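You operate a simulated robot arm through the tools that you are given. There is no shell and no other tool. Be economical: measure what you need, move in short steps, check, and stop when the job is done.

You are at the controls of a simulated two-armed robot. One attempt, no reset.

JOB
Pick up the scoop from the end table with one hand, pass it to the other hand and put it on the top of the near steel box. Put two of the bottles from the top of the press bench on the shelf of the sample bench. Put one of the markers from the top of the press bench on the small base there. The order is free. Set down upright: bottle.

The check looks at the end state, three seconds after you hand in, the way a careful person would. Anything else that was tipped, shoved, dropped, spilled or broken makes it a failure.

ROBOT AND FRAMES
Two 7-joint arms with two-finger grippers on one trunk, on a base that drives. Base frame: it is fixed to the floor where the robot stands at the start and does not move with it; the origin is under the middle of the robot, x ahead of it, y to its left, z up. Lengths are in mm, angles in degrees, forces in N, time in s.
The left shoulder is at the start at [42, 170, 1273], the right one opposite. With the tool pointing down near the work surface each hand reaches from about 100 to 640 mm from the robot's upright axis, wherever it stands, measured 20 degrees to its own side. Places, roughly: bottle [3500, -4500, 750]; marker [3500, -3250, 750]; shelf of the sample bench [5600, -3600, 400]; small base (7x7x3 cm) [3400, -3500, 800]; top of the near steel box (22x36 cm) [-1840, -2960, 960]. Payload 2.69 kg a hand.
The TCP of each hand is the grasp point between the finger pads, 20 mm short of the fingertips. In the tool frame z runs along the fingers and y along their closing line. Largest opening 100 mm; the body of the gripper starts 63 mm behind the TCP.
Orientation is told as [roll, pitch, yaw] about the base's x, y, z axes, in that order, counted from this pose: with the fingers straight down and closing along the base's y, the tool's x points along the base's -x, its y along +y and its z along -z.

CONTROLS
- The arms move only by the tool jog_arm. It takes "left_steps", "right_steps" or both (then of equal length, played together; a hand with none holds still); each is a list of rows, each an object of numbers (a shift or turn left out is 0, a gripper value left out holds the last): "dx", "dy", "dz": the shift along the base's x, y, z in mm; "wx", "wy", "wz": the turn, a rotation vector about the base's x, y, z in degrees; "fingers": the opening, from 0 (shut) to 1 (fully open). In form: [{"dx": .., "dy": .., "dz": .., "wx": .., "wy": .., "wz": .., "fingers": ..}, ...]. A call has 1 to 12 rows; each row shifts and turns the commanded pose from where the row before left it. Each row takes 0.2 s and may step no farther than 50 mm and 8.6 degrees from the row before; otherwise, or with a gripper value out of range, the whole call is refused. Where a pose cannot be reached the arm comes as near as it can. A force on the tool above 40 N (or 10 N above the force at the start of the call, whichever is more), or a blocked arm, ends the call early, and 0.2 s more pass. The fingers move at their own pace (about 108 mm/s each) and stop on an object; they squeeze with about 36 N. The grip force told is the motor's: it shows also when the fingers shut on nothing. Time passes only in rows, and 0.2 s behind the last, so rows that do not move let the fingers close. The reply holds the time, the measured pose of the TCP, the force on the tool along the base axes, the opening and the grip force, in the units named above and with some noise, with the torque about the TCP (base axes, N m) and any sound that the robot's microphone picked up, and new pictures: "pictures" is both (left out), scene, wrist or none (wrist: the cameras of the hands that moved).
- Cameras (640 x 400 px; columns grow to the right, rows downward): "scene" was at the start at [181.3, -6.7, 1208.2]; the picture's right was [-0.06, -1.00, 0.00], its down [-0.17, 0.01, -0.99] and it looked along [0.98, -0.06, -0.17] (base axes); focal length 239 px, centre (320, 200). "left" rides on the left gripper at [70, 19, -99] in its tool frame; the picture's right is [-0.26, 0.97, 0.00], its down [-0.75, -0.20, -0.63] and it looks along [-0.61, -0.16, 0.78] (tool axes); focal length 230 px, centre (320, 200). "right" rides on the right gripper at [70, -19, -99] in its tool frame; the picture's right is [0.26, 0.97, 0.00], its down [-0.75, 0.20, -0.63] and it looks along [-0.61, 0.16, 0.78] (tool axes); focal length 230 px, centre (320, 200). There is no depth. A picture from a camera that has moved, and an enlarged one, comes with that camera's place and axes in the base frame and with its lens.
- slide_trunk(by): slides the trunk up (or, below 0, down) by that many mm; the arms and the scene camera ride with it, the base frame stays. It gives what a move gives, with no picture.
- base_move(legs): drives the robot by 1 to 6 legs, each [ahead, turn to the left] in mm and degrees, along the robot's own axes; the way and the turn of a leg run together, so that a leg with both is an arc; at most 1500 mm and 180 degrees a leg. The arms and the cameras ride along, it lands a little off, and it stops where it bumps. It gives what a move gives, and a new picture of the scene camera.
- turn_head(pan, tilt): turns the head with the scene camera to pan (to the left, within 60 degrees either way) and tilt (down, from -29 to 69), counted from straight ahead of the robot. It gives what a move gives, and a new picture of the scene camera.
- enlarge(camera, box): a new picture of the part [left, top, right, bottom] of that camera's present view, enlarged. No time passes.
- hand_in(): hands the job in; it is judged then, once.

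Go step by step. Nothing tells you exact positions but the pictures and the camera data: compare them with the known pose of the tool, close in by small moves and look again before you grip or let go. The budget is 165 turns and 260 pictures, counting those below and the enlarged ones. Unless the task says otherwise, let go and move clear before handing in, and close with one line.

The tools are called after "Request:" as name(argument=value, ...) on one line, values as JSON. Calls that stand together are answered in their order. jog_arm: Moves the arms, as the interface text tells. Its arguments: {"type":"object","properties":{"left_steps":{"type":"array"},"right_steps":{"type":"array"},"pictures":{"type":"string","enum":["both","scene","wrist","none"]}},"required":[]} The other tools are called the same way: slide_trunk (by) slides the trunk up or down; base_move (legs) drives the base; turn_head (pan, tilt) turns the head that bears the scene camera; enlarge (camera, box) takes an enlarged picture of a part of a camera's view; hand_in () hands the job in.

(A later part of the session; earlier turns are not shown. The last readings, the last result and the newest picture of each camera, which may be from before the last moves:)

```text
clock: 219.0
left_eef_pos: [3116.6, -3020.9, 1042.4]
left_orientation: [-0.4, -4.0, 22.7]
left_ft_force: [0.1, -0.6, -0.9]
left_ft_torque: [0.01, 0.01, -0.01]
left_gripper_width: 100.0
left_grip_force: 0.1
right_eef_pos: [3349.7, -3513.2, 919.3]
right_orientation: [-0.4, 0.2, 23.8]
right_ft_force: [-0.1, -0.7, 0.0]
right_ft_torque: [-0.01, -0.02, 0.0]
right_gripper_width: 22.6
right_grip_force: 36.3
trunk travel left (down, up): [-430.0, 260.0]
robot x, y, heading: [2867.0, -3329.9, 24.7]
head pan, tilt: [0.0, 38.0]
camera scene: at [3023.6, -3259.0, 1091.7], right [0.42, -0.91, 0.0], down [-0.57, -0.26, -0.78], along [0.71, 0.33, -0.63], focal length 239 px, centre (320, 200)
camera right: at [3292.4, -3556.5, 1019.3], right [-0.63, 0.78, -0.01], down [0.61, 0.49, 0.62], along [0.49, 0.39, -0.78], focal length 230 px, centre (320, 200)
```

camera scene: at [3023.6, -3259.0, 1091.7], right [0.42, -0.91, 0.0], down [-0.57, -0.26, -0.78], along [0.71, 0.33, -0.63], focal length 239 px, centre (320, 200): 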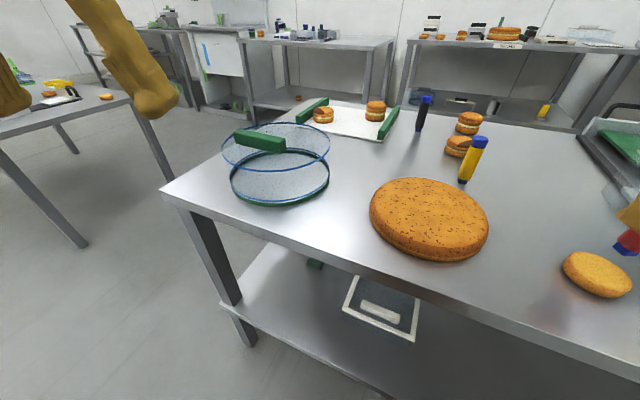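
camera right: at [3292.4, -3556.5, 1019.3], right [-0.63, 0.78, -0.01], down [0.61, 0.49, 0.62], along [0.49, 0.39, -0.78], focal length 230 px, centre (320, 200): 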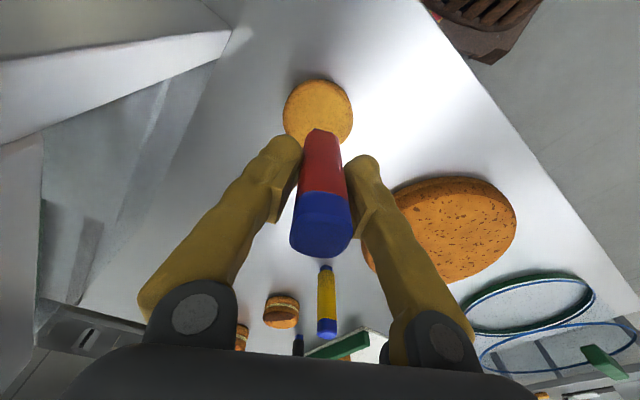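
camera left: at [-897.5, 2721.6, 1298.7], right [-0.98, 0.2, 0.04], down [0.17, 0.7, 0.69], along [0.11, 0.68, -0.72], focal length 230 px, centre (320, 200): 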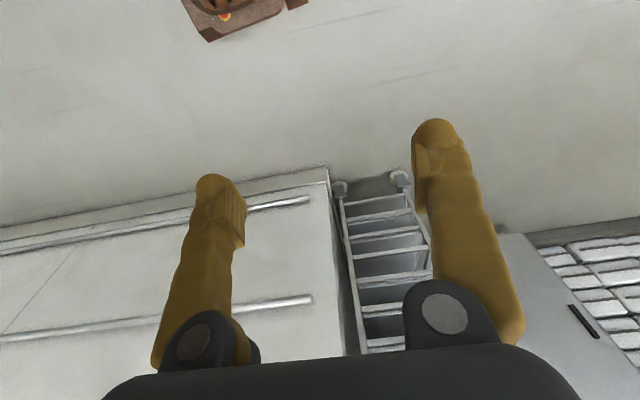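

I'll pan the head to view the placement, and shift 4 mm to centre.

Request:
jog_arm(right_steps=[{"dx": -4, "dy": -4}, {"dz": -14}, {}], pictures="wrist")

Request:
turn_head(pan=-40, tilt=30)

```text
clock: 219.8
left_eef_pos: [3115.5, -3021.2, 1043.1]
left_orientation: [-0.3, -4.0, 22.8]
left_ft_force: [-0.3, 0.7, -1.1]
left_ft_torque: [-0.01, -0.02, -0.01]
left_gripper_width: 100.2
left_grip_force: 0.2
right_eef_pos: [3344.5, -3516.2, 906.5]
right_orientation: [-0.5, 0.3, 23.9]
right_ft_force: [-0.3, 0.2, -1.3]
right_ft_torque: [-0.02, 0.03, -0.01]
right_gripper_width: 22.4
right_grip_force: 36.2
trunk travel left (down, up): [-430.0, 260.0]
robot x, y, heading: [2866.8, -3333.5, 24.7]
head pan, tilt: [0.0, 38.0]
camera right: at [3288.6, -3560.1, 1006.0], right [-0.63, 0.78, -0.01], down [0.61, 0.49, 0.62], along [0.49, 0.39, -0.78], focal length 230 px, centre (320, 200)
```

right: 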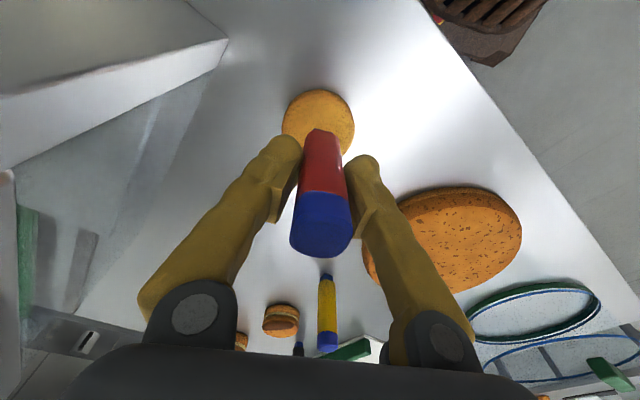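

```text
clock: 220.9
left_eef_pos: [3115.3, -3021.4, 1043.2]
left_orientation: [-0.3, -4.0, 22.7]
left_ft_force: [0.4, -0.2, 0.7]
left_ft_torque: [0.0, -0.01, -0.02]
left_gripper_width: 99.8
left_grip_force: 0.1
right_eef_pos: [3344.5, -3514.2, 905.5]
right_orientation: [-0.5, 0.3, 23.9]
right_ft_force: [-0.3, 0.9, -0.3]
right_ft_torque: [0.01, -0.02, 0.01]
right_gripper_width: 22.6
right_grip_force: 36.1
trunk travel left (down, up): [-430.0, 260.0]
robot x, y, heading: [2867.5, -3332.7, 24.8]
head pan, tilt: [-40.0, 30.0]
camera scene: at [3033.0, -3318.9, 1104.3], right [-0.26, -0.97, 0.01], down [-0.5, 0.12, -0.86], along [0.83, -0.23, -0.51], focal length 239 px, centre (320, 200)
```

scene: 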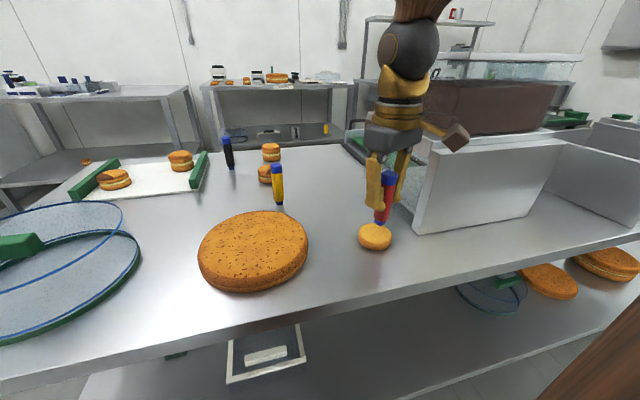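

Request:
enlarge(camera="scene", box=[320, 150, 440, 270])

```text
3.33 times, centred on (380, 210) of scene
camera zoom: at [3033.0, -3318.9, 1104.3], right [-0.26, -0.97, 0.01], down [-0.5, 0.12, -0.86], along [0.83, -0.23, -0.51], focal length 797 px, centre (120, 167)
```

zoom: 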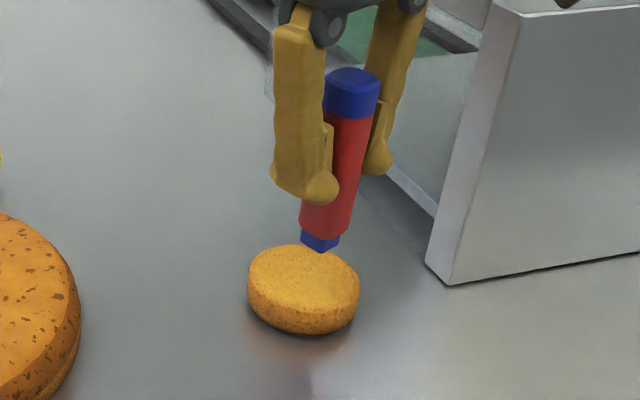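

The marker foot is almost centred above the sponge with about 18 mm to go. I'll nudge a few mm and lower gently.

Request:
jog_arm(right_steps=[{"dx": 2, "dy": 5}, {"dz": -5}, {"dz": -4}, {"dz": -4}, {}], pictures="none")

Request:
enlarge(camera="scene", box=[320, 150, 440, 270])

```text
clock: 222.1
left_eef_pos: [3116.5, -3021.0, 1043.4]
left_orientation: [-0.3, -4.1, 22.7]
left_ft_force: [-1.6, 0.7, 1.0]
left_ft_torque: [0.02, -0.02, 0.04]
left_gripper_width: 100.1
left_grip_force: 0.1
right_eef_pos: [3348.6, -3508.9, 891.0]
right_orientation: [-0.5, 0.3, 23.9]
right_ft_force: [0.9, -0.1, -0.2]
right_ft_torque: [0.03, 0.0, 0.0]
right_gripper_width: 22.8
right_grip_force: 35.8
trunk travel left (down, up): [-430.0, 260.0]
robot x, y, heading: [2868.0, -3333.9, 25.1]
head pan, tilt: [-40.0, 30.0]
```

```text
3.33 times, centred on (380, 210) of scene
camera zoom: at [3032.9, -3318.9, 1104.4], right [-0.26, -0.97, 0.01], down [-0.5, 0.12, -0.86], along [0.83, -0.23, -0.51], focal length 797 px, centre (120, 167)
```

zoom: 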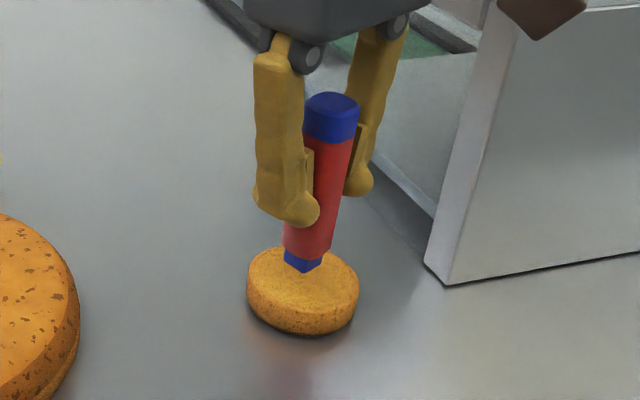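

Now it is centred. I'll lower slowly to contact.

Request:
jog_arm(right_steps=[{"dz": -2}, {"dz": -2}, {"dz": -1}, {}], pictures="none")

```text
clock: 223.1
left_eef_pos: [3116.7, -3020.9, 1042.9]
left_orientation: [-0.3, -4.1, 22.7]
left_ft_force: [-0.3, -0.5, -0.1]
left_ft_torque: [-0.02, -0.01, 0.01]
left_gripper_width: 100.4
left_grip_force: 0.0
right_eef_pos: [3347.6, -3510.0, 886.3]
right_orientation: [-0.5, 0.3, 23.9]
right_ft_force: [-0.2, 1.1, -0.1]
right_ft_torque: [-0.02, -0.03, -0.01]
right_gripper_width: 22.8
right_grip_force: 35.6
trunk travel left (down, up): [-430.0, 260.0]
robot x, y, heading: [2867.7, -3332.3, 24.8]
head pan, tilt: [-40.0, 30.0]
```

Request:
jog_arm(right_steps=[{"dz": -2}, {"dz": -2}, {"dz": -1}, {}], pictures="none")

Request:
enlarge(camera="scene", box=[320, 150, 440, 270])

```text
clock: 224.1
left_eef_pos: [3115.9, -3021.3, 1042.4]
left_orientation: [-0.3, -4.0, 22.7]
left_ft_force: [0.3, -0.4, 0.3]
left_ft_torque: [-0.03, 0.0, 0.0]
left_gripper_width: 99.8
left_grip_force: 0.0
right_eef_pos: [3348.3, -3510.5, 882.3]
right_orientation: [-0.5, 0.3, 23.9]
right_ft_force: [-0.5, 0.0, -1.3]
right_ft_torque: [-0.02, 0.0, 0.0]
right_gripper_width: 22.6
right_grip_force: 35.8
trunk travel left (down, up): [-430.0, 260.0]
robot x, y, heading: [2867.1, -3332.3, 24.6]
head pan, tilt: [-40.0, 30.0]
```

```text
3.33 times, centred on (380, 210) of scene
camera zoom: at [3033.0, -3319.0, 1104.3], right [-0.26, -0.97, 0.01], down [-0.5, 0.12, -0.86], along [0.83, -0.23, -0.51], focal length 797 px, centre (120, 167)
```

zoom: 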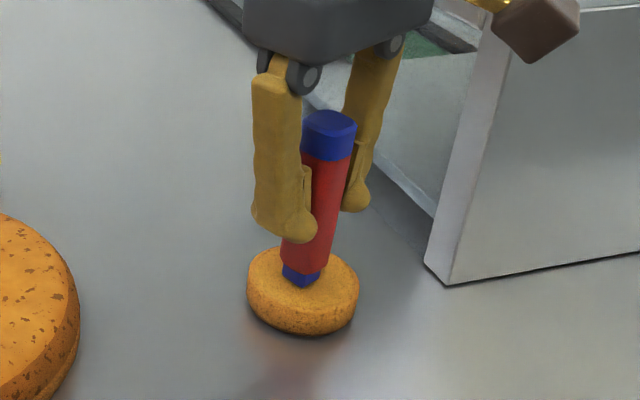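

Request:
jog_arm(right_steps=[{"dz": -1.5, "dx": 2}, {"dz": -1.5, "dx": 2}, {"dz": -1}, {}], pictures="none")

Request:
enlarge(camera="scene", box=[340, 190, 420, 260])

```text
clock: 225.1
left_eef_pos: [3114.0, -3020.4, 1042.5]
left_orientation: [-0.5, -4.0, 22.7]
left_ft_force: [0.6, 0.3, -0.6]
left_ft_torque: [-0.01, 0.06, 0.0]
left_gripper_width: 100.1
left_grip_force: 0.0
right_eef_pos: [3350.9, -3507.4, 880.4]
right_orientation: [-0.6, 0.2, 23.9]
right_ft_force: [-2.8, -3.0, 29.7]
right_ft_torque: [-0.26, 0.36, -0.01]
right_gripper_width: 22.3
right_grip_force: 35.9
trunk travel left (down, up): [-430.0, 260.0]
robot x, y, heading: [2864.8, -3335.0, 24.7]
head pan, tilt: [-40.0, 30.0]
```

```text
5.71 times, centred on (380, 225) of scene
camera zoom: at [3030.8, -3318.6, 1105.0], right [-0.26, -0.97, 0.01], down [-0.49, 0.12, -0.86], along [0.83, -0.23, -0.51], focal length 1366 px, centre (-23, 57)
```

zoom: 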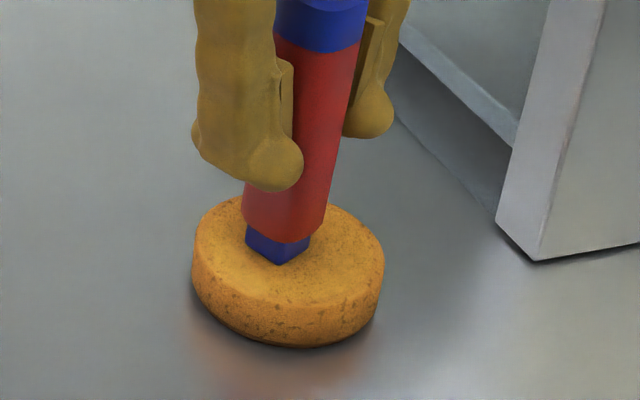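

Contact, about 30 N. I'll relieve 1.5 mm, open, and check that it stands.

Request:
jog_arm(right_steps=[{"dz": 1.5}, {}, {"fingers": 0.45}, {}, {}], pictures="scene")

Request:
enlarge(camera="scene", box=[320, 150, 440, 270])

```text
clock: 226.3
left_eef_pos: [3116.3, -3020.6, 1042.5]
left_orientation: [-0.3, -4.0, 22.7]
left_ft_force: [-0.3, -0.7, 0.5]
left_ft_torque: [-0.03, 0.03, -0.02]
left_gripper_width: 99.9
left_grip_force: 0.0
right_eef_pos: [3351.5, -3509.8, 878.0]
right_orientation: [-0.6, 0.4, 24.0]
right_ft_force: [0.2, 0.3, 0.2]
right_ft_torque: [-0.02, 0.02, -0.02]
right_gripper_width: 45.2
right_grip_force: 0.1
trunk travel left (down, up): [-430.0, 260.0]
robot x, y, heading: [2868.9, -3331.7, 24.7]
head pan, tilt: [-40.0, 30.0]
camera scene: at [3032.9, -3318.9, 1104.3], right [-0.26, -0.97, 0.01], down [-0.5, 0.12, -0.86], along [0.83, -0.23, -0.51], focal length 239 px, centre (320, 200)
```

scene: 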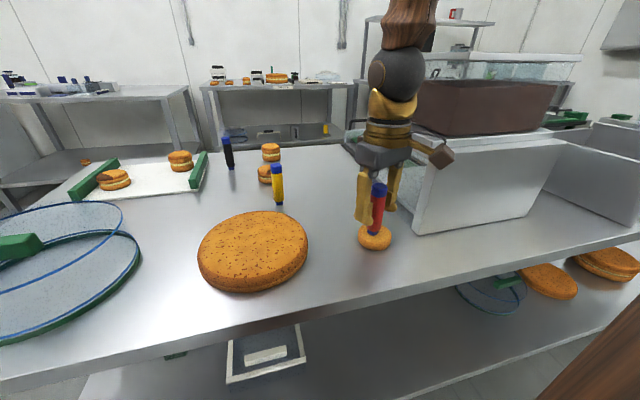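

```text
3.33 times, centred on (380, 210) of scene
camera zoom: at [3032.9, -3318.9, 1104.3], right [-0.26, -0.97, 0.01], down [-0.5, 0.12, -0.86], along [0.83, -0.23, -0.51], focal length 797 px, centre (120, 167)
```

zoom: 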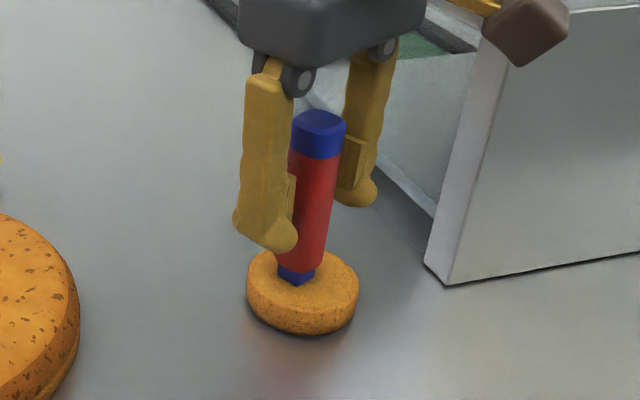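

The marker stands on the sponge by itself. I'll raise the hand straight up and withdraw.

Request:
jog_arm(right_steps=[{"dz": 20}, {"dz": 35}, {"dz": 40}, {"dz": 40}, {"dz": 30}, {"dx": -10, "dz": 10}], pictures="scene")

```text
clock: 227.7
left_eef_pos: [3115.7, -3020.3, 1041.3]
left_orientation: [-0.2, -3.9, 22.7]
left_ft_force: [-1.3, -0.4, 0.3]
left_ft_torque: [-0.03, 0.01, -0.01]
left_gripper_width: 99.9
left_grip_force: 0.1
right_eef_pos: [3343.0, -3510.1, 1054.8]
right_orientation: [-0.5, 0.3, 23.9]
right_ft_force: [0.1, -0.1, -0.3]
right_ft_torque: [0.0, 0.01, 0.0]
right_gripper_width: 45.2
right_grip_force: 0.1
trunk travel left (down, up): [-430.0, 260.0]
robot x, y, heading: [2873.4, -3329.8, 24.7]
head pan, tilt: [-40.0, 30.0]
camera scene: at [3032.5, -3319.0, 1104.4], right [-0.26, -0.97, 0.01], down [-0.5, 0.12, -0.86], along [0.83, -0.23, -0.51], focal length 239 px, centre (320, 200)
```

scene: 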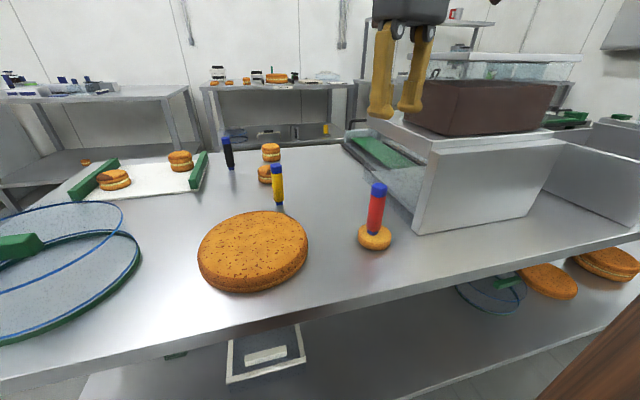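

The marker is placed. Next are the bottles. I'll reset the arms for driving, back away, and move along the bench to its south end.

Request:
jog_arm(right_steps=[{"dx": 8, "dy": 40, "dz": 5}, {"dx": 8, "dy": 42, "dz": 5}, {"dx": 8, "dy": 42}, {"dx": 8, "dy": 40}, {}], left_steps=[{"dx": 27, "dy": 13, "wx": -0.8, "wy": 1.8}, {"dx": 27, "dy": 13, "wx": -0.8, "wy": 1.8}, {"dx": 27, "dy": 13}, {}, {}], pictures="none")

Request:
turn_head(pan=0, tilt=22)

Request:
base_move(legs=[[-350, 0], [0, -60], [0, -55]])

```text
clock: 228.9
left_eef_pos: [3198.8, -2982.7, 1042.2]
left_orientation: [-0.4, 0.0, 22.6]
left_ft_force: [0.4, -0.3, -0.5]
left_ft_torque: [0.01, 0.01, 0.02]
left_gripper_width: 100.1
left_grip_force: 0.1
right_eef_pos: [3374.5, -3344.6, 1065.1]
right_orientation: [-0.6, 0.3, 23.9]
right_ft_force: [0.3, -0.3, -0.5]
right_ft_torque: [-0.01, 0.01, -0.01]
right_gripper_width: 45.0
right_grip_force: 0.0
trunk travel left (down, up): [-430.0, 260.0]
robot x, y, heading: [2866.7, -3332.1, 24.6]
head pan, tilt: [-40.0, 30.0]
```

```text
clock: 229.9
left_eef_pos: [3198.2, -2982.6, 1043.1]
left_orientation: [-0.3, 0.1, 22.7]
left_ft_force: [0.7, 0.7, -0.1]
left_ft_torque: [-0.01, -0.03, -0.01]
left_gripper_width: 100.1
left_grip_force: 0.0
right_eef_pos: [3374.3, -3345.1, 1065.3]
right_orientation: [-0.5, 0.3, 24.0]
right_ft_force: [-0.5, 0.2, -0.1]
right_ft_torque: [-0.01, 0.02, 0.0]
right_gripper_width: 44.6
right_grip_force: 0.0
trunk travel left (down, up): [-430.0, 260.0]
robot x, y, heading: [2869.6, -3331.0, 24.9]
head pan, tilt: [0.0, 22.0]
camera scene: at [3030.2, -3256.2, 1116.7], right [0.42, -0.91, 0.0], down [-0.35, -0.16, -0.92], along [0.84, 0.39, -0.39], focal length 239 px, centre (320, 200)
```

scene: 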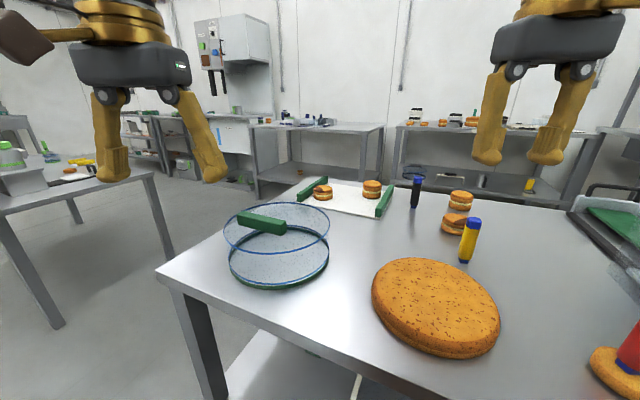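

```text
clock: 237.5
left_eef_pos: [2710.4, -3932.3, 1043.1]
left_orientation: [-0.4, 0.0, -93.5]
left_ft_force: [-0.4, 0.7, -0.3]
left_ft_torque: [0.01, 0.01, 0.02]
left_gripper_width: 99.6
left_grip_force: 0.1
right_eef_pos: [2306.0, -3929.2, 1064.8]
right_orientation: [-0.5, 0.4, -92.5]
right_ft_force: [0.2, -0.3, -0.9]
right_ft_torque: [-0.02, 0.0, 0.0]
right_gripper_width: 45.1
right_grip_force: 0.1
trunk travel left (down, up): [-430.0, 260.0]
robot x, y, heading: [2553.5, -3485.6, -91.3]
head pan, tilt: [0.0, 22.0]
camera scene: at [2548.5, -3663.6, 1116.8], right [-1.0, 0.02, 0.0], down [0.01, 0.39, -0.92], along [-0.02, -0.92, -0.39], focal length 239 px, centre (320, 200)
```

scene: 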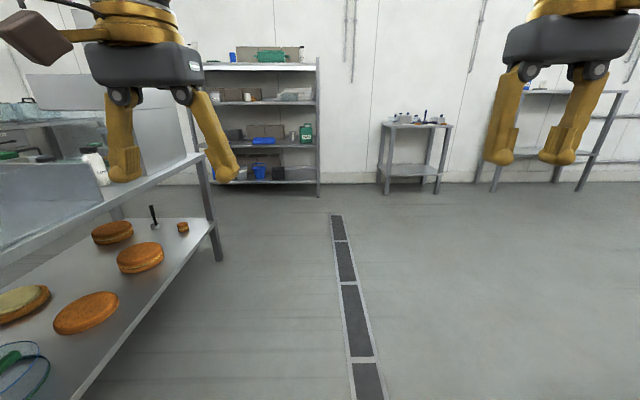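

Request:
base_move(legs=[[1000, 0], [0, 88]])

```text
clock: 246.5
left_eef_pos: [2977.0, -4337.3, 1048.2]
left_orientation: [-0.3, -0.9, -5.1]
left_ft_force: [0.3, 0.2, -0.6]
left_ft_torque: [0.02, -0.02, 0.01]
left_gripper_width: 100.0
left_grip_force: 0.0
right_eef_pos: [2962.4, -4738.5, 1071.4]
right_orientation: [-0.5, -0.6, -4.0]
right_ft_force: [-0.1, -0.5, 0.1]
right_ft_torque: [0.01, 0.01, -0.01]
right_gripper_width: 45.2
right_grip_force: 0.0
trunk travel left (down, up): [-430.0, 260.0]
robot x, y, heading: [2533.5, -4487.7, -2.8]
head pan, tilt: [0.0, 22.0]
camera scene: at [2716.2, -4499.7, 1116.8], right [-0.05, -1.0, 0.0], down [-0.39, 0.02, -0.92], along [0.92, -0.05, -0.39], focal length 239 px, centre (320, 200)
```

scene: 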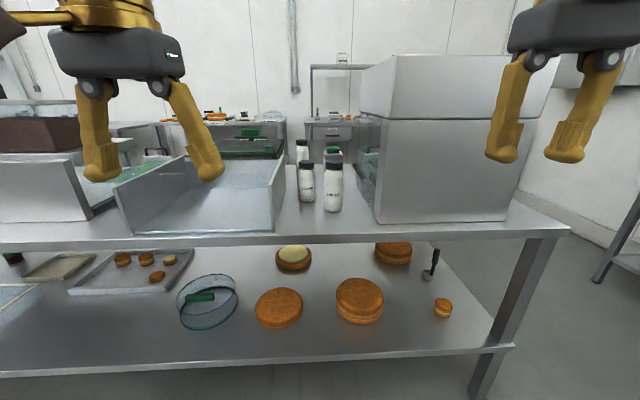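

Request:
enlarge(camera="scene", box=[240, 120, 400, 240])

```text
3.33 times, centred on (320, 180) of scene
camera zoom: at [2716.2, -4499.7, 1116.8], right [-0.05, -1.0, 0.0], down [-0.39, 0.02, -0.92], along [0.92, -0.05, -0.39], focal length 797 px, centre (320, 267)
```

zoom: 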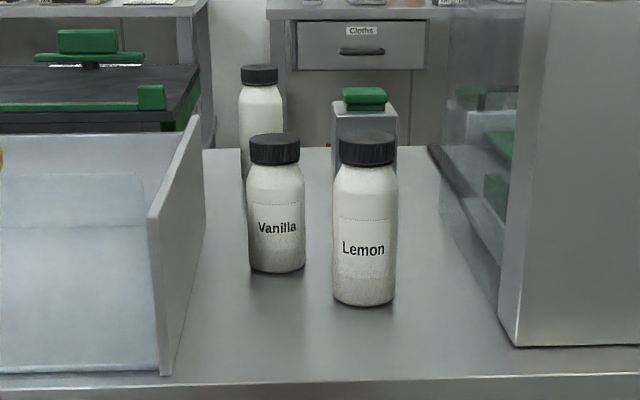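

Two bottles, Lemon at about (3404, -4579) and Vanilla at about (3487, -4496), stand between a tray and the press. The right hand will take Lemon with a forward-tilted grip, so it can later reach the low shelf. First I'll tilt the right hand here in the open.

Request:
jog_arm(right_steps=[{"wy": -8.5, "dx": 12, "dz": -10, "fingers": 1}, {"wy": -8.5, "dx": 12, "dz": -10}, {"wy": -8.5, "dx": 12, "dz": -10}, {"wy": -8.5, "dx": 12, "dz": -10}, {"wy": -8.5, "dx": 12, "dz": -10}, {"wy": -8.5, "dx": 12, "dz": -10}, {"wy": -8.5, "dx": 12, "dz": -10}, {}], pictures="none")

Request:
base_move(legs=[[300, 7]])

```text
clock: 248.3
left_eef_pos: [2958.9, -4335.2, 1055.8]
left_orientation: [-0.3, -1.9, -5.1]
left_ft_force: [-0.4, -0.4, -0.6]
left_ft_torque: [0.03, -0.03, 0.02]
left_gripper_width: 100.0
left_grip_force: 0.1
right_eef_pos: [3029.2, -4737.2, 1008.3]
right_orientation: [6.6, -60.8, -8.1]
right_ft_force: [0.4, -1.0, 0.4]
right_ft_torque: [0.0, 0.01, 0.01]
right_gripper_width: 100.0
right_grip_force: 0.1
trunk travel left (down, up): [-430.0, 260.0]
robot x, y, heading: [2537.6, -4491.3, -2.6]
head pan, tilt: [0.0, 22.0]
```

```text
clock: 250.0
left_eef_pos: [3131.8, -4305.4, 1068.0]
left_orientation: [-0.2, -3.7, -0.5]
left_ft_force: [-0.1, 0.3, 0.6]
left_ft_torque: [-0.02, -0.01, 0.01]
left_gripper_width: 100.0
left_grip_force: 0.1
right_eef_pos: [3227.5, -4705.0, 1023.7]
right_orientation: [6.7, -61.9, -4.6]
right_ft_force: [-0.7, -0.8, 0.1]
right_ft_torque: [0.01, -0.05, 0.01]
right_gripper_width: 99.7
right_grip_force: 0.1
trunk travel left (down, up): [-430.0, 260.0]
robot x, y, heading: [2757.2, -4492.6, 1.5]
head pan, tilt: [0.0, 22.0]
stopped in leg 1: the force on the tool passed its limit at 140 N (the readings are from after the stop); the commanded pose is now the measured one
camera scene: at [2935.2, -4488.2, 1117.0], right [0.03, -1.0, 0.0], down [-0.39, -0.01, -0.92], along [0.92, 0.03, -0.39], focal length 239 px, centre (320, 200)
```

scene: 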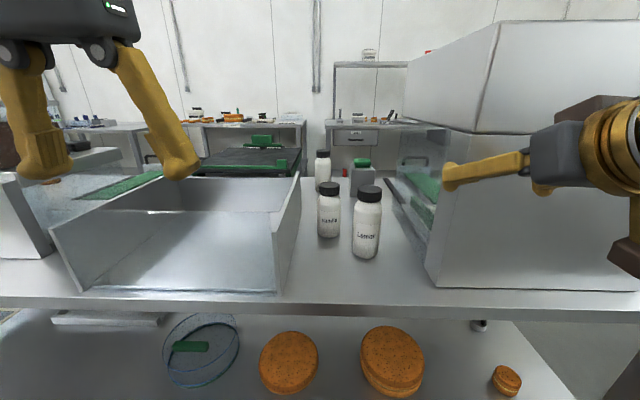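

The right fingertips bumped the press front during the drive; from the picture it seems not to have moved. I'll pull the hand back and move it left in line with Lemon, then recheck.

Request:
jog_arm(right_steps=[{"dx": -25}, {"dx": -10, "dy": 35}, {"dy": 45}, {"dy": 45}, {}])

```text
clock: 251.2
left_eef_pos: [3134.3, -4307.1, 1068.2]
left_orientation: [-0.2, -3.6, -0.6]
left_ft_force: [-0.6, -0.2, 0.1]
left_ft_torque: [0.01, 0.01, 0.0]
left_gripper_width: 100.0
left_grip_force: 0.1
right_eef_pos: [3197.7, -4578.5, 1022.2]
right_orientation: [6.7, -61.7, -4.4]
right_ft_force: [-0.6, -0.7, -0.1]
right_ft_torque: [-0.02, -0.02, -0.04]
right_gripper_width: 100.1
right_grip_force: 0.0
trunk travel left (down, up): [-430.0, 260.0]
robot x, y, heading: [2758.3, -4488.8, 1.8]
head pan, tilt: [0.0, 22.0]
camera scene: at [2936.9, -4488.9, 1116.7], right [0.03, -1.0, 0.0], down [-0.39, -0.01, -0.92], along [0.92, 0.03, -0.39], focal length 239 px, centre (320, 200)
camera right: at [3076.5, -4599.7, 1006.5], right [-0.15, 0.97, -0.17], down [-0.21, 0.14, 0.97], along [0.97, 0.18, 0.18], focal length 230 px, centre (320, 200)
```

scene: 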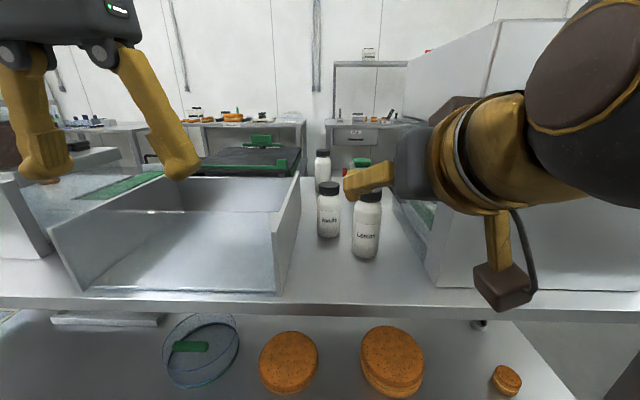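
right: 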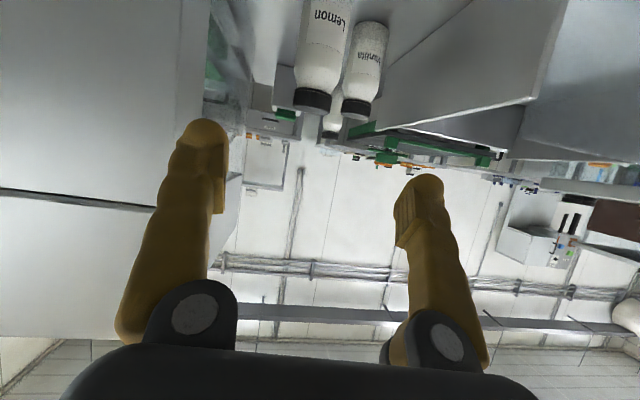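

Lemon is at (3389, -4573), top 943, and lines up with the hand. I'll advance the base 70 mm, then lower in front of the bottle.

Request:
base_move(legs=[[75, 0]])

Request:
jog_arm(right_steps=[{"dz": -40}, {"dz": -40}, {"dz": -40}, {"dz": -30}, {}])

```text
clock: 252.2
left_eef_pos: [3211.3, -4304.2, 1067.3]
left_orientation: [-0.2, -3.6, -0.6]
left_ft_force: [0.2, -0.4, -0.7]
left_ft_torque: [0.0, -0.06, -0.02]
left_gripper_width: 99.8
left_grip_force: 0.1
right_eef_pos: [3274.2, -4575.5, 1021.8]
right_orientation: [6.7, -61.7, -4.4]
right_ft_force: [-1.2, -0.5, 0.9]
right_ft_torque: [0.0, 0.01, -0.03]
right_gripper_width: 100.1
right_grip_force: 0.0
trunk travel left (down, up): [-430.0, 260.0]
robot x, y, heading: [2831.5, -4490.0, 1.6]
head pan, tilt: [0.0, 22.0]
camera scene: at [3008.5, -4486.2, 1117.4], right [0.03, -1.0, 0.0], down [-0.39, -0.01, -0.92], along [0.92, 0.03, -0.39], focal length 239 px, centre (320, 200)
```

scene: 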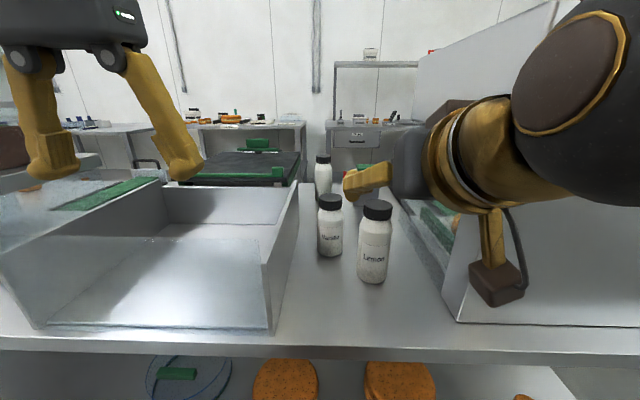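

```text
clock: 253.4
left_eef_pos: [3197.0, -4304.4, 1072.0]
left_orientation: [-0.1, -4.3, -0.6]
left_ft_force: [1.3, -0.3, -0.4]
left_ft_torque: [-0.03, 0.01, -0.01]
left_gripper_width: 99.9
left_grip_force: 0.1
right_eef_pos: [3261.1, -4577.5, 876.4]
right_orientation: [6.7, -62.5, -4.0]
right_ft_force: [0.5, 0.1, -0.1]
right_ft_torque: [0.01, -0.03, 0.04]
right_gripper_width: 99.8
right_grip_force: 0.0
trunk travel left (down, up): [-430.0, 260.0]
robot x, y, heading: [2829.9, -4490.1, 1.7]
head pan, tilt: [0.0, 22.0]
camera scene: at [3011.5, -4486.1, 1116.9], right [0.03, -1.0, 0.0], down [-0.39, -0.01, -0.92], along [0.92, 0.03, -0.39], focal length 239 px, centre (320, 200)
camera right: at [3141.2, -4598.6, 860.1], right [-0.15, 0.97, -0.18], down [-0.22, 0.14, 0.97], along [0.96, 0.18, 0.19], focal length 230 px, centre (320, 200)
```

scene: 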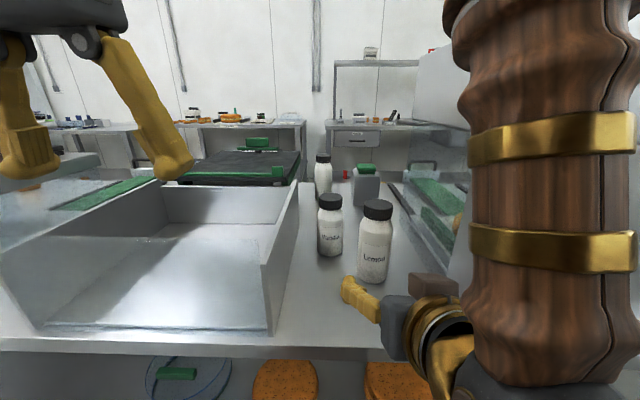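
right: 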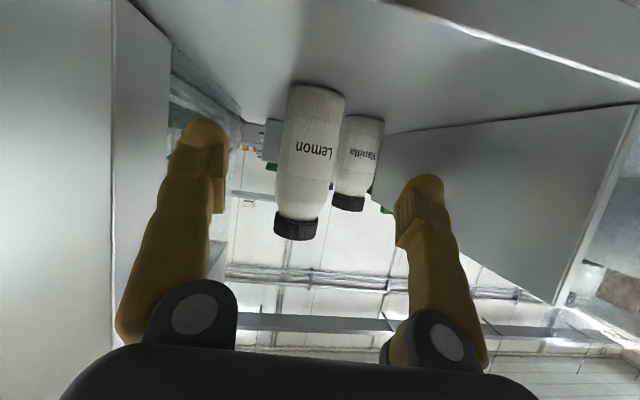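

Lemon sits well between the fingers. I'll advance to it in steps.

Request:
jog_arm(right_steps=[{"dx": 32, "dy": 1, "dz": -2}, {"dx": 32, "dy": 1, "dz": -2}, {"dx": 30, "dy": 1}, {}], pictures="wrist")

```text
clock: 254.4
left_eef_pos: [3199.0, -4304.2, 1071.8]
left_orientation: [-0.2, -4.3, -0.6]
left_ft_force: [0.0, 0.4, 0.0]
left_ft_torque: [0.02, 0.02, 0.01]
left_gripper_width: 100.2
left_grip_force: 0.1
right_eef_pos: [3357.3, -4575.8, 873.2]
right_orientation: [6.8, -62.4, -4.3]
right_ft_force: [-0.7, 0.4, -0.3]
right_ft_torque: [-0.01, 0.02, 0.0]
right_gripper_width: 100.0
right_grip_force: 0.1
trunk travel left (down, up): [-430.0, 260.0]
robot x, y, heading: [2832.5, -4488.9, 1.6]
head pan, tilt: [0.0, 22.0]
camera right: at [3237.5, -4595.7, 856.8], right [-0.15, 0.97, -0.18], down [-0.22, 0.14, 0.97], along [0.96, 0.18, 0.19], focal length 230 px, centre (320, 200)
```

right: 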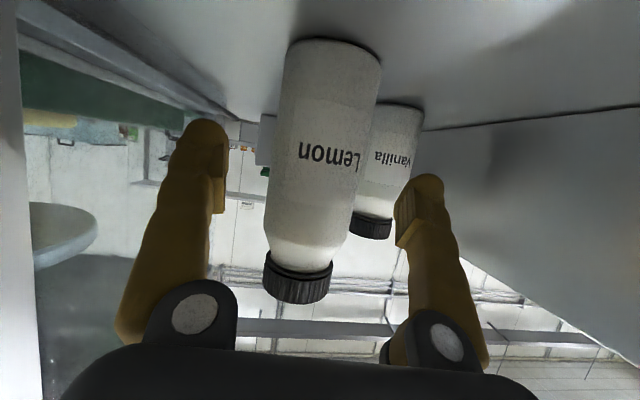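

Request:
jog_arm(right_steps=[{"dx": 15, "dy": 1}, {"dx": 13, "dy": 1}, {}, {"fingers": 0.4}, {"fingers": 0.4}, {}, {}], pictures="wrist")

```text
clock: 256.0
left_eef_pos: [3197.4, -4303.8, 1071.8]
left_orientation: [-0.2, -4.3, -0.7]
left_ft_force: [-0.2, -1.0, 0.0]
left_ft_torque: [-0.02, 0.05, -0.03]
left_gripper_width: 100.0
left_grip_force: 0.0
right_eef_pos: [3384.0, -4572.7, 873.3]
right_orientation: [6.8, -62.5, -4.4]
right_ft_force: [0.7, -1.0, 1.9]
right_ft_torque: [-0.24, -0.01, 0.03]
right_gripper_width: 56.7
right_grip_force: 36.2
trunk travel left (down, up): [-430.0, 260.0]
robot x, y, heading: [2832.7, -4492.6, 1.5]
head pan, tilt: [0.0, 22.0]
camera right: at [3264.4, -4592.7, 856.2], right [-0.15, 0.97, -0.18], down [-0.22, 0.14, 0.97], along [0.96, 0.18, 0.19], focal length 230 px, centre (320, 200)
```

right: 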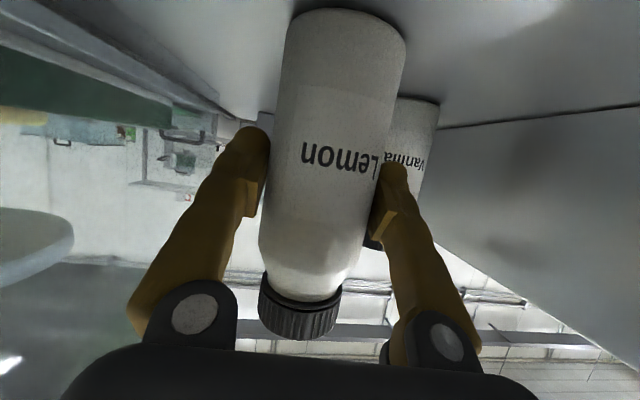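

Lemon is gripped at 56.7 mm. I'll lift with the trunk and back the base away.

Request:
slide_trunk(by=90)

Request:
base_move(legs=[[-160, 0]])

```text
clock: 257.3
left_eef_pos: [3198.4, -4304.4, 1160.9]
left_orientation: [-0.3, -4.3, -0.5]
left_ft_force: [-1.0, 0.3, -0.4]
left_ft_torque: [-0.01, 0.0, -0.02]
left_gripper_width: 99.8
left_grip_force: 0.2
right_eef_pos: [3385.4, -4572.2, 961.1]
right_orientation: [6.7, -62.4, -4.4]
right_ft_force: [0.1, 0.4, -3.9]
right_ft_torque: [0.01, 0.01, 0.02]
right_gripper_width: 56.6
right_grip_force: 36.2
trunk travel left (down, up): [-520.0, 170.0]
robot x, y, heading: [2833.2, -4490.5, 1.7]
head pan, tilt: [0.0, 22.0]
```

```text
clock: 258.7
left_eef_pos: [3037.2, -4309.4, 1162.8]
left_orientation: [-0.2, -4.4, -0.6]
left_ft_force: [-0.6, 0.2, -0.7]
left_ft_torque: [0.02, -0.01, -0.01]
left_gripper_width: 99.9
left_grip_force: 0.0
right_eef_pos: [3223.1, -4576.8, 963.8]
right_orientation: [6.9, -62.5, -4.3]
right_ft_force: [-0.5, -0.2, -3.1]
right_ft_torque: [-0.03, -0.01, 0.03]
right_gripper_width: 56.3
right_grip_force: 36.1
trunk travel left (down, up): [-520.0, 170.0]
robot x, y, heading: [2673.4, -4495.2, 1.7]
head pan, tilt: [0.0, 22.0]
camera scene: at [2852.7, -4490.6, 1207.0], right [0.03, -1.0, 0.0], down [-0.39, -0.01, -0.92], along [0.92, 0.03, -0.39], focal length 239 px, centre (320, 200)
```

scene: 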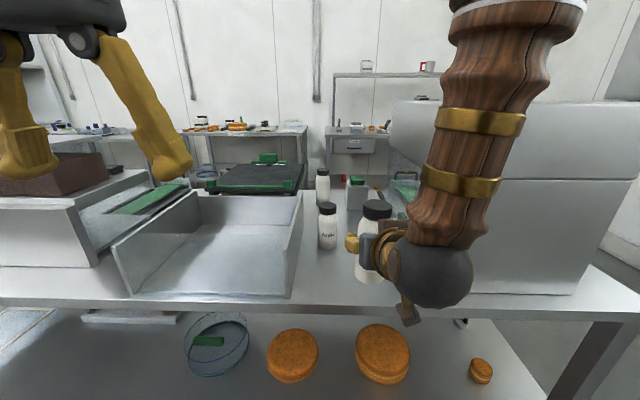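

Lemon is clear. Now I'll tilt the left hand forward the same way.

Request:
jog_arm(left_steps=[{"wy": -8.3, "dx": 18, "dy": 8, "dz": -24}, {"wy": -8.3, "dx": 18, "dy": 8, "dz": -24}, {"wy": -8.3, "dx": 18, "dy": 8, "dz": -24}, {"wy": -8.3, "dx": 18, "dy": 8, "dz": -24}, {"wy": -8.3, "dx": 18, "dy": 8, "dz": -24}, {"wy": -8.3, "dx": 18, "dy": 8, "dz": -24}, {"wy": -8.3, "dx": 18, "dy": 8, "dz": -20}, {}], pictures="none")

Request:
base_move(legs=[[0, -32]])

```text
clock: 260.5
left_eef_pos: [3145.7, -4253.5, 1006.9]
left_orientation: [1.1, -63.4, -1.4]
left_ft_force: [-0.9, 0.0, 0.3]
left_ft_torque: [-0.02, -0.01, -0.04]
left_gripper_width: 100.1
left_grip_force: 0.1
right_eef_pos: [3210.5, -4577.3, 971.7]
right_orientation: [7.0, -63.4, -4.4]
right_ft_force: [0.6, -0.6, -3.5]
right_ft_torque: [-0.01, -0.01, 0.01]
right_gripper_width: 56.4
right_grip_force: 36.3
trunk travel left (down, up): [-520.0, 170.0]
robot x, y, heading: [2671.8, -4496.4, 1.7]
head pan, tilt: [0.0, 22.0]
```

```text
clock: 262.5
left_eef_pos: [3201.5, -4538.9, 1005.3]
left_orientation: [1.0, -63.2, -33.2]
left_ft_force: [0.3, 0.1, 0.1]
left_ft_torque: [-0.04, -0.01, 0.02]
left_gripper_width: 100.1
left_grip_force: 0.0
right_eef_pos: [3083.7, -4847.9, 971.6]
right_orientation: [7.0, -63.3, -36.5]
right_ft_force: [0.3, 0.0, -3.1]
right_ft_torque: [0.04, -0.02, 0.0]
right_gripper_width: 56.1
right_grip_force: 36.2
trunk travel left (down, up): [-520.0, 170.0]
robot x, y, heading: [2671.5, -4488.7, -30.0]
head pan, tilt: [0.0, 22.0]
camera scene: at [2830.4, -4585.0, 1206.7], right [-0.5, -0.86, 0.0], down [-0.34, 0.2, -0.92], along [0.8, -0.46, -0.39], focal length 239 px, centre (320, 200)
```

scene: 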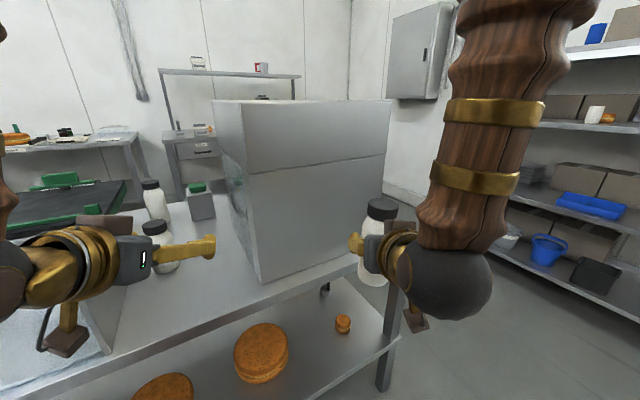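

To avoid the tray wall, the left hand should point along +x or slightly left. I'll yaw it now, while there's room.

Request:
jog_arm(left_steps=[{"wz": 8.2, "dy": 5}, {"wz": 8.2, "dy": 5}, {"wz": 8.2, "dy": 5}, {"wz": 8.2, "dy": 5}, {"wz": 8.2, "dy": 5}, {}], pictures="none")

Request:
base_move(legs=[[70, 0]])

Request:
jog_arm(left_steps=[{}], pictures="wrist")

```text
clock: 263.9
left_eef_pos: [3188.0, -4504.2, 1014.2]
left_orientation: [1.1, -64.2, 7.7]
left_ft_force: [0.5, 0.5, 0.1]
left_ft_torque: [0.0, -0.03, 0.0]
left_gripper_width: 100.0
left_grip_force: 0.0
right_eef_pos: [3071.9, -4838.9, 980.5]
right_orientation: [7.1, -64.3, -36.4]
right_ft_force: [0.5, -0.5, -3.3]
right_ft_torque: [0.0, 0.0, 0.01]
right_gripper_width: 56.1
right_grip_force: 36.0
trunk travel left (down, up): [-520.0, 170.0]
robot x, y, heading: [2675.1, -4490.2, -30.4]
head pan, tilt: [0.0, 22.0]
```

```text
clock: 264.9
left_eef_pos: [3250.5, -4541.8, 1013.6]
left_orientation: [1.4, -64.1, 7.4]
left_ft_force: [-0.2, -0.4, 0.0]
left_ft_torque: [0.03, -0.02, 0.01]
left_gripper_width: 100.3
left_grip_force: 0.1
right_eef_pos: [3134.4, -4876.4, 978.6]
right_orientation: [7.1, -64.0, -36.5]
right_ft_force: [0.9, 0.1, -4.2]
right_ft_torque: [0.03, -0.01, 0.02]
right_gripper_width: 56.4
right_grip_force: 36.5
trunk travel left (down, up): [-520.0, 170.0]
robot x, y, heading: [2736.0, -4525.3, -30.4]
head pan, tilt: [0.0, 22.0]
camera scene: at [2893.1, -4621.4, 1206.2], right [-0.5, -0.86, 0.0], down [-0.34, 0.2, -0.92], along [0.79, -0.46, -0.39], focal length 239 px, centre (320, 200)
```

scene: 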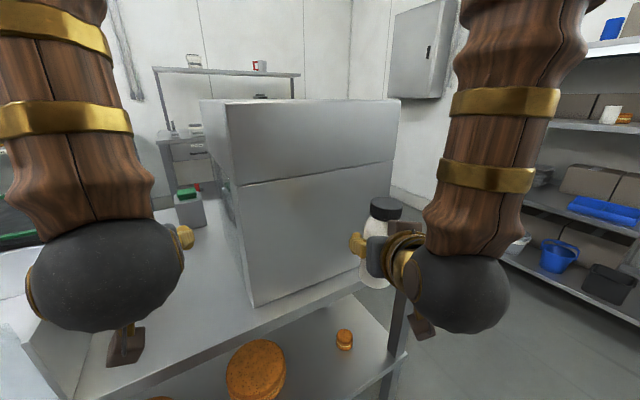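

```text
clock: 265.3
left_eef_pos: [3237.0, -4533.3, 1021.6]
left_orientation: [0.0, -64.9, 8.6]
left_ft_force: [0.6, 0.0, 1.1]
left_ft_torque: [-0.01, 0.04, -0.01]
left_gripper_width: 99.8
left_grip_force: 0.1
right_eef_pos: [3119.0, -4867.7, 987.0]
right_orientation: [7.2, -65.1, -36.6]
right_ft_force: [-0.5, -0.7, -3.0]
right_ft_torque: [0.03, 0.0, -0.03]
right_gripper_width: 56.1
right_grip_force: 36.1
trunk travel left (down, up): [-520.0, 170.0]
robot x, y, heading: [2734.7, -4528.2, -30.2]
head pan, tilt: [0.0, 22.0]
camera left: at [3116.0, -4532.8, 999.3], right [-0.04, 0.97, 0.23], down [-0.22, -0.24, 0.95], along [0.97, -0.02, 0.22], focal length 230 px, centre (320, 200)
```

left: 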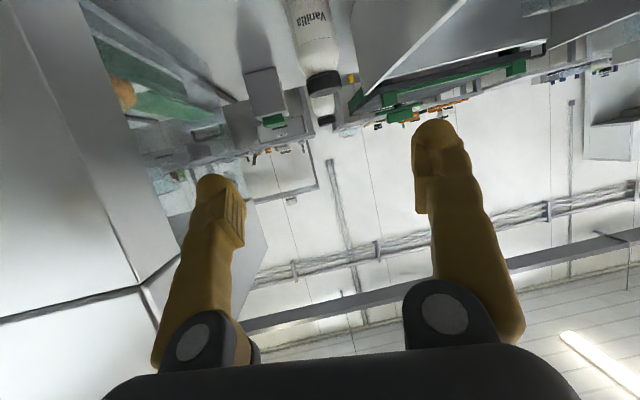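

Vanilla is confirmed near (3465, -4495). I'll lower the trunk (Lemon stays in front of the bench, clear of it) and bring the left hand down to grasp height.

Request:
slide_trunk(by=-90)

Request:
jog_arm(left_steps=[{"dz": -30}, {"dz": -30}, {"dx": 20, "dy": 3}, {"dx": 25, "dy": 4}, {}], pictures="wrist")

```text
clock: 266.5
left_eef_pos: [3234.3, -4532.1, 931.3]
left_orientation: [-0.3, -65.0, 8.8]
left_ft_force: [0.2, -0.2, -0.1]
left_ft_torque: [0.0, 0.02, 0.02]
left_gripper_width: 99.8
left_grip_force: 0.1
right_eef_pos: [3119.1, -4867.3, 899.3]
right_orientation: [7.4, -65.2, -36.6]
right_ft_force: [0.0, 0.0, -2.6]
right_ft_torque: [0.03, 0.0, 0.03]
right_gripper_width: 56.2
right_grip_force: 35.8
trunk travel left (down, up): [-430.0, 260.0]
robot x, y, heading: [2732.5, -4525.2, -30.2]
head pan, tilt: [0.0, 22.0]
```

```text
clock: 267.7
left_eef_pos: [3279.4, -4524.4, 871.9]
left_orientation: [-0.2, -65.1, 8.7]
left_ft_force: [1.4, 0.6, 0.1]
left_ft_torque: [0.04, -0.01, -0.01]
left_gripper_width: 99.8
left_grip_force: 0.1
right_eef_pos: [3118.5, -4866.9, 898.1]
right_orientation: [7.3, -65.3, -36.7]
right_ft_force: [-0.9, 0.7, -2.9]
right_ft_torque: [0.01, 0.01, -0.04]
right_gripper_width: 56.3
right_grip_force: 36.1
trunk travel left (down, up): [-430.0, 260.0]
robot x, y, heading: [2732.0, -4521.7, -30.2]
head pan, tilt: [0.0, 22.0]
camera left: at [3158.7, -4524.8, 849.7], right [-0.04, 0.97, 0.23], down [-0.22, -0.23, 0.95], along [0.97, -0.02, 0.22], focal length 230 px, centre (320, 200)
```

left: 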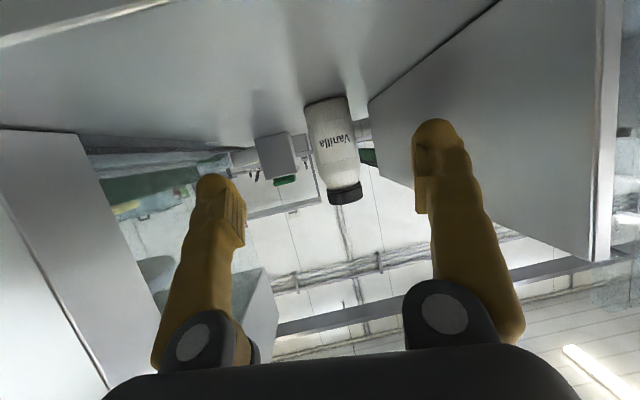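

Aligned. I'll advance in steps toward Vanilla.

Request:
jog_arm(left_steps=[{"dx": 30, "dy": 5}, {"dx": 30, "dy": 5}, {"dx": 30, "dy": 5}, {}], pictures="wrist")

```text
clock: 268.7
left_eef_pos: [3369.5, -4511.6, 872.2]
left_orientation: [-0.4, -65.0, 8.8]
left_ft_force: [-0.2, 0.2, 0.0]
left_ft_torque: [0.0, 0.0, 0.02]
left_gripper_width: 100.0
left_grip_force: 0.1
right_eef_pos: [3118.5, -4866.6, 897.8]
right_orientation: [7.3, -65.2, -36.6]
right_ft_force: [0.5, 0.2, -2.7]
right_ft_torque: [0.02, 0.04, 0.02]
right_gripper_width: 56.2
right_grip_force: 36.3
trunk travel left (down, up): [-430.0, 260.0]
robot x, y, heading: [2734.4, -4526.0, -30.1]
head pan, tilt: [0.0, 22.0]
camera left: at [3248.8, -4511.0, 850.1], right [-0.04, 0.97, 0.23], down [-0.22, -0.23, 0.95], along [0.97, -0.02, 0.22], focal length 230 px, centre (320, 200)
```

left: 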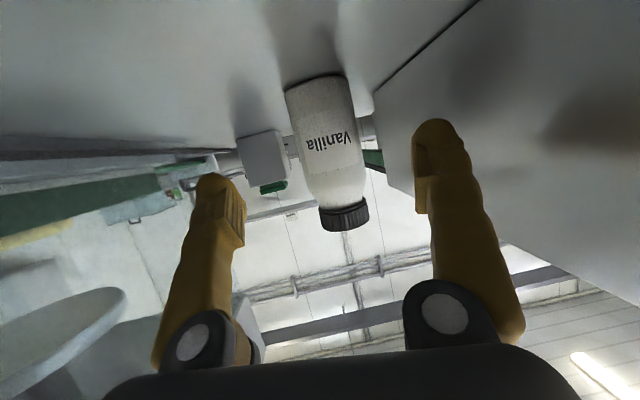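

Request:
jog_arm(left_steps=[{"dx": 25, "dy": 5}, {"dx": 25, "dy": 5}, {}], pictures="wrist")

```text
clock: 269.5
left_eef_pos: [3419.4, -4501.0, 871.9]
left_orientation: [-0.4, -65.0, 8.8]
left_ft_force: [0.0, 0.9, -0.2]
left_ft_torque: [0.03, -0.03, -0.05]
left_gripper_width: 99.9
left_grip_force: 0.1
right_eef_pos: [3118.3, -4867.2, 898.8]
right_orientation: [7.4, -65.1, -36.6]
right_ft_force: [0.2, -1.1, -2.8]
right_ft_torque: [-0.01, -0.03, -0.01]
right_gripper_width: 56.3
right_grip_force: 35.9
trunk travel left (down, up): [-430.0, 260.0]
robot x, y, heading: [2735.7, -4527.1, -30.0]
head pan, tilt: [0.0, 22.0]
camera left: at [3299.5, -4501.0, 850.1], right [-0.04, 0.97, 0.23], down [-0.22, -0.23, 0.95], along [0.97, -0.02, 0.22], focal length 230 px, centre (320, 200)
```

left: 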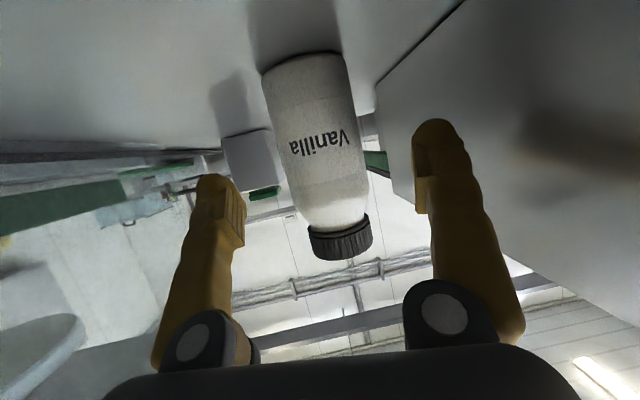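

Request:
jog_arm(left_steps=[{"dx": 16, "dy": 2}, {"dx": 16, "dy": 2}, {}], pictures="wrist")

```text
clock: 270.3
left_eef_pos: [3452.7, -4498.6, 871.6]
left_orientation: [-0.4, -65.0, 8.8]
left_ft_force: [-0.4, -1.2, 0.0]
left_ft_torque: [-0.01, 0.0, 0.02]
left_gripper_width: 100.2
left_grip_force: 0.1
right_eef_pos: [3118.8, -4867.1, 898.2]
right_orientation: [7.3, -65.2, -36.6]
right_ft_force: [-0.6, 0.4, -3.3]
right_ft_torque: [0.0, 0.01, 0.04]
right_gripper_width: 56.2
right_grip_force: 35.6
trunk travel left (down, up): [-430.0, 260.0]
robot x, y, heading: [2734.2, -4525.7, -30.1]
head pan, tilt: [0.0, 22.0]
camera left: at [3332.3, -4497.7, 849.8], right [-0.04, 0.97, 0.23], down [-0.22, -0.23, 0.95], along [0.97, -0.02, 0.22], focal length 230 px, centre (320, 200)
```

left: 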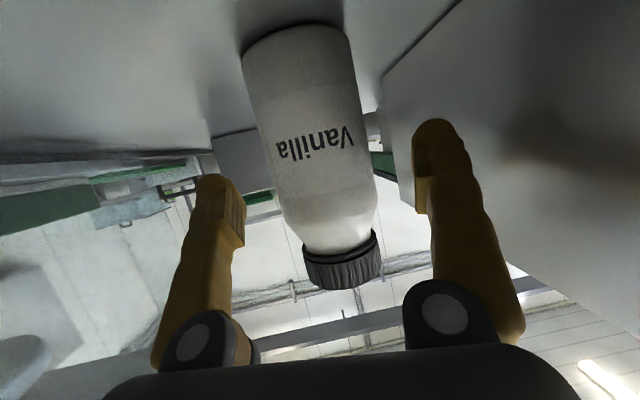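

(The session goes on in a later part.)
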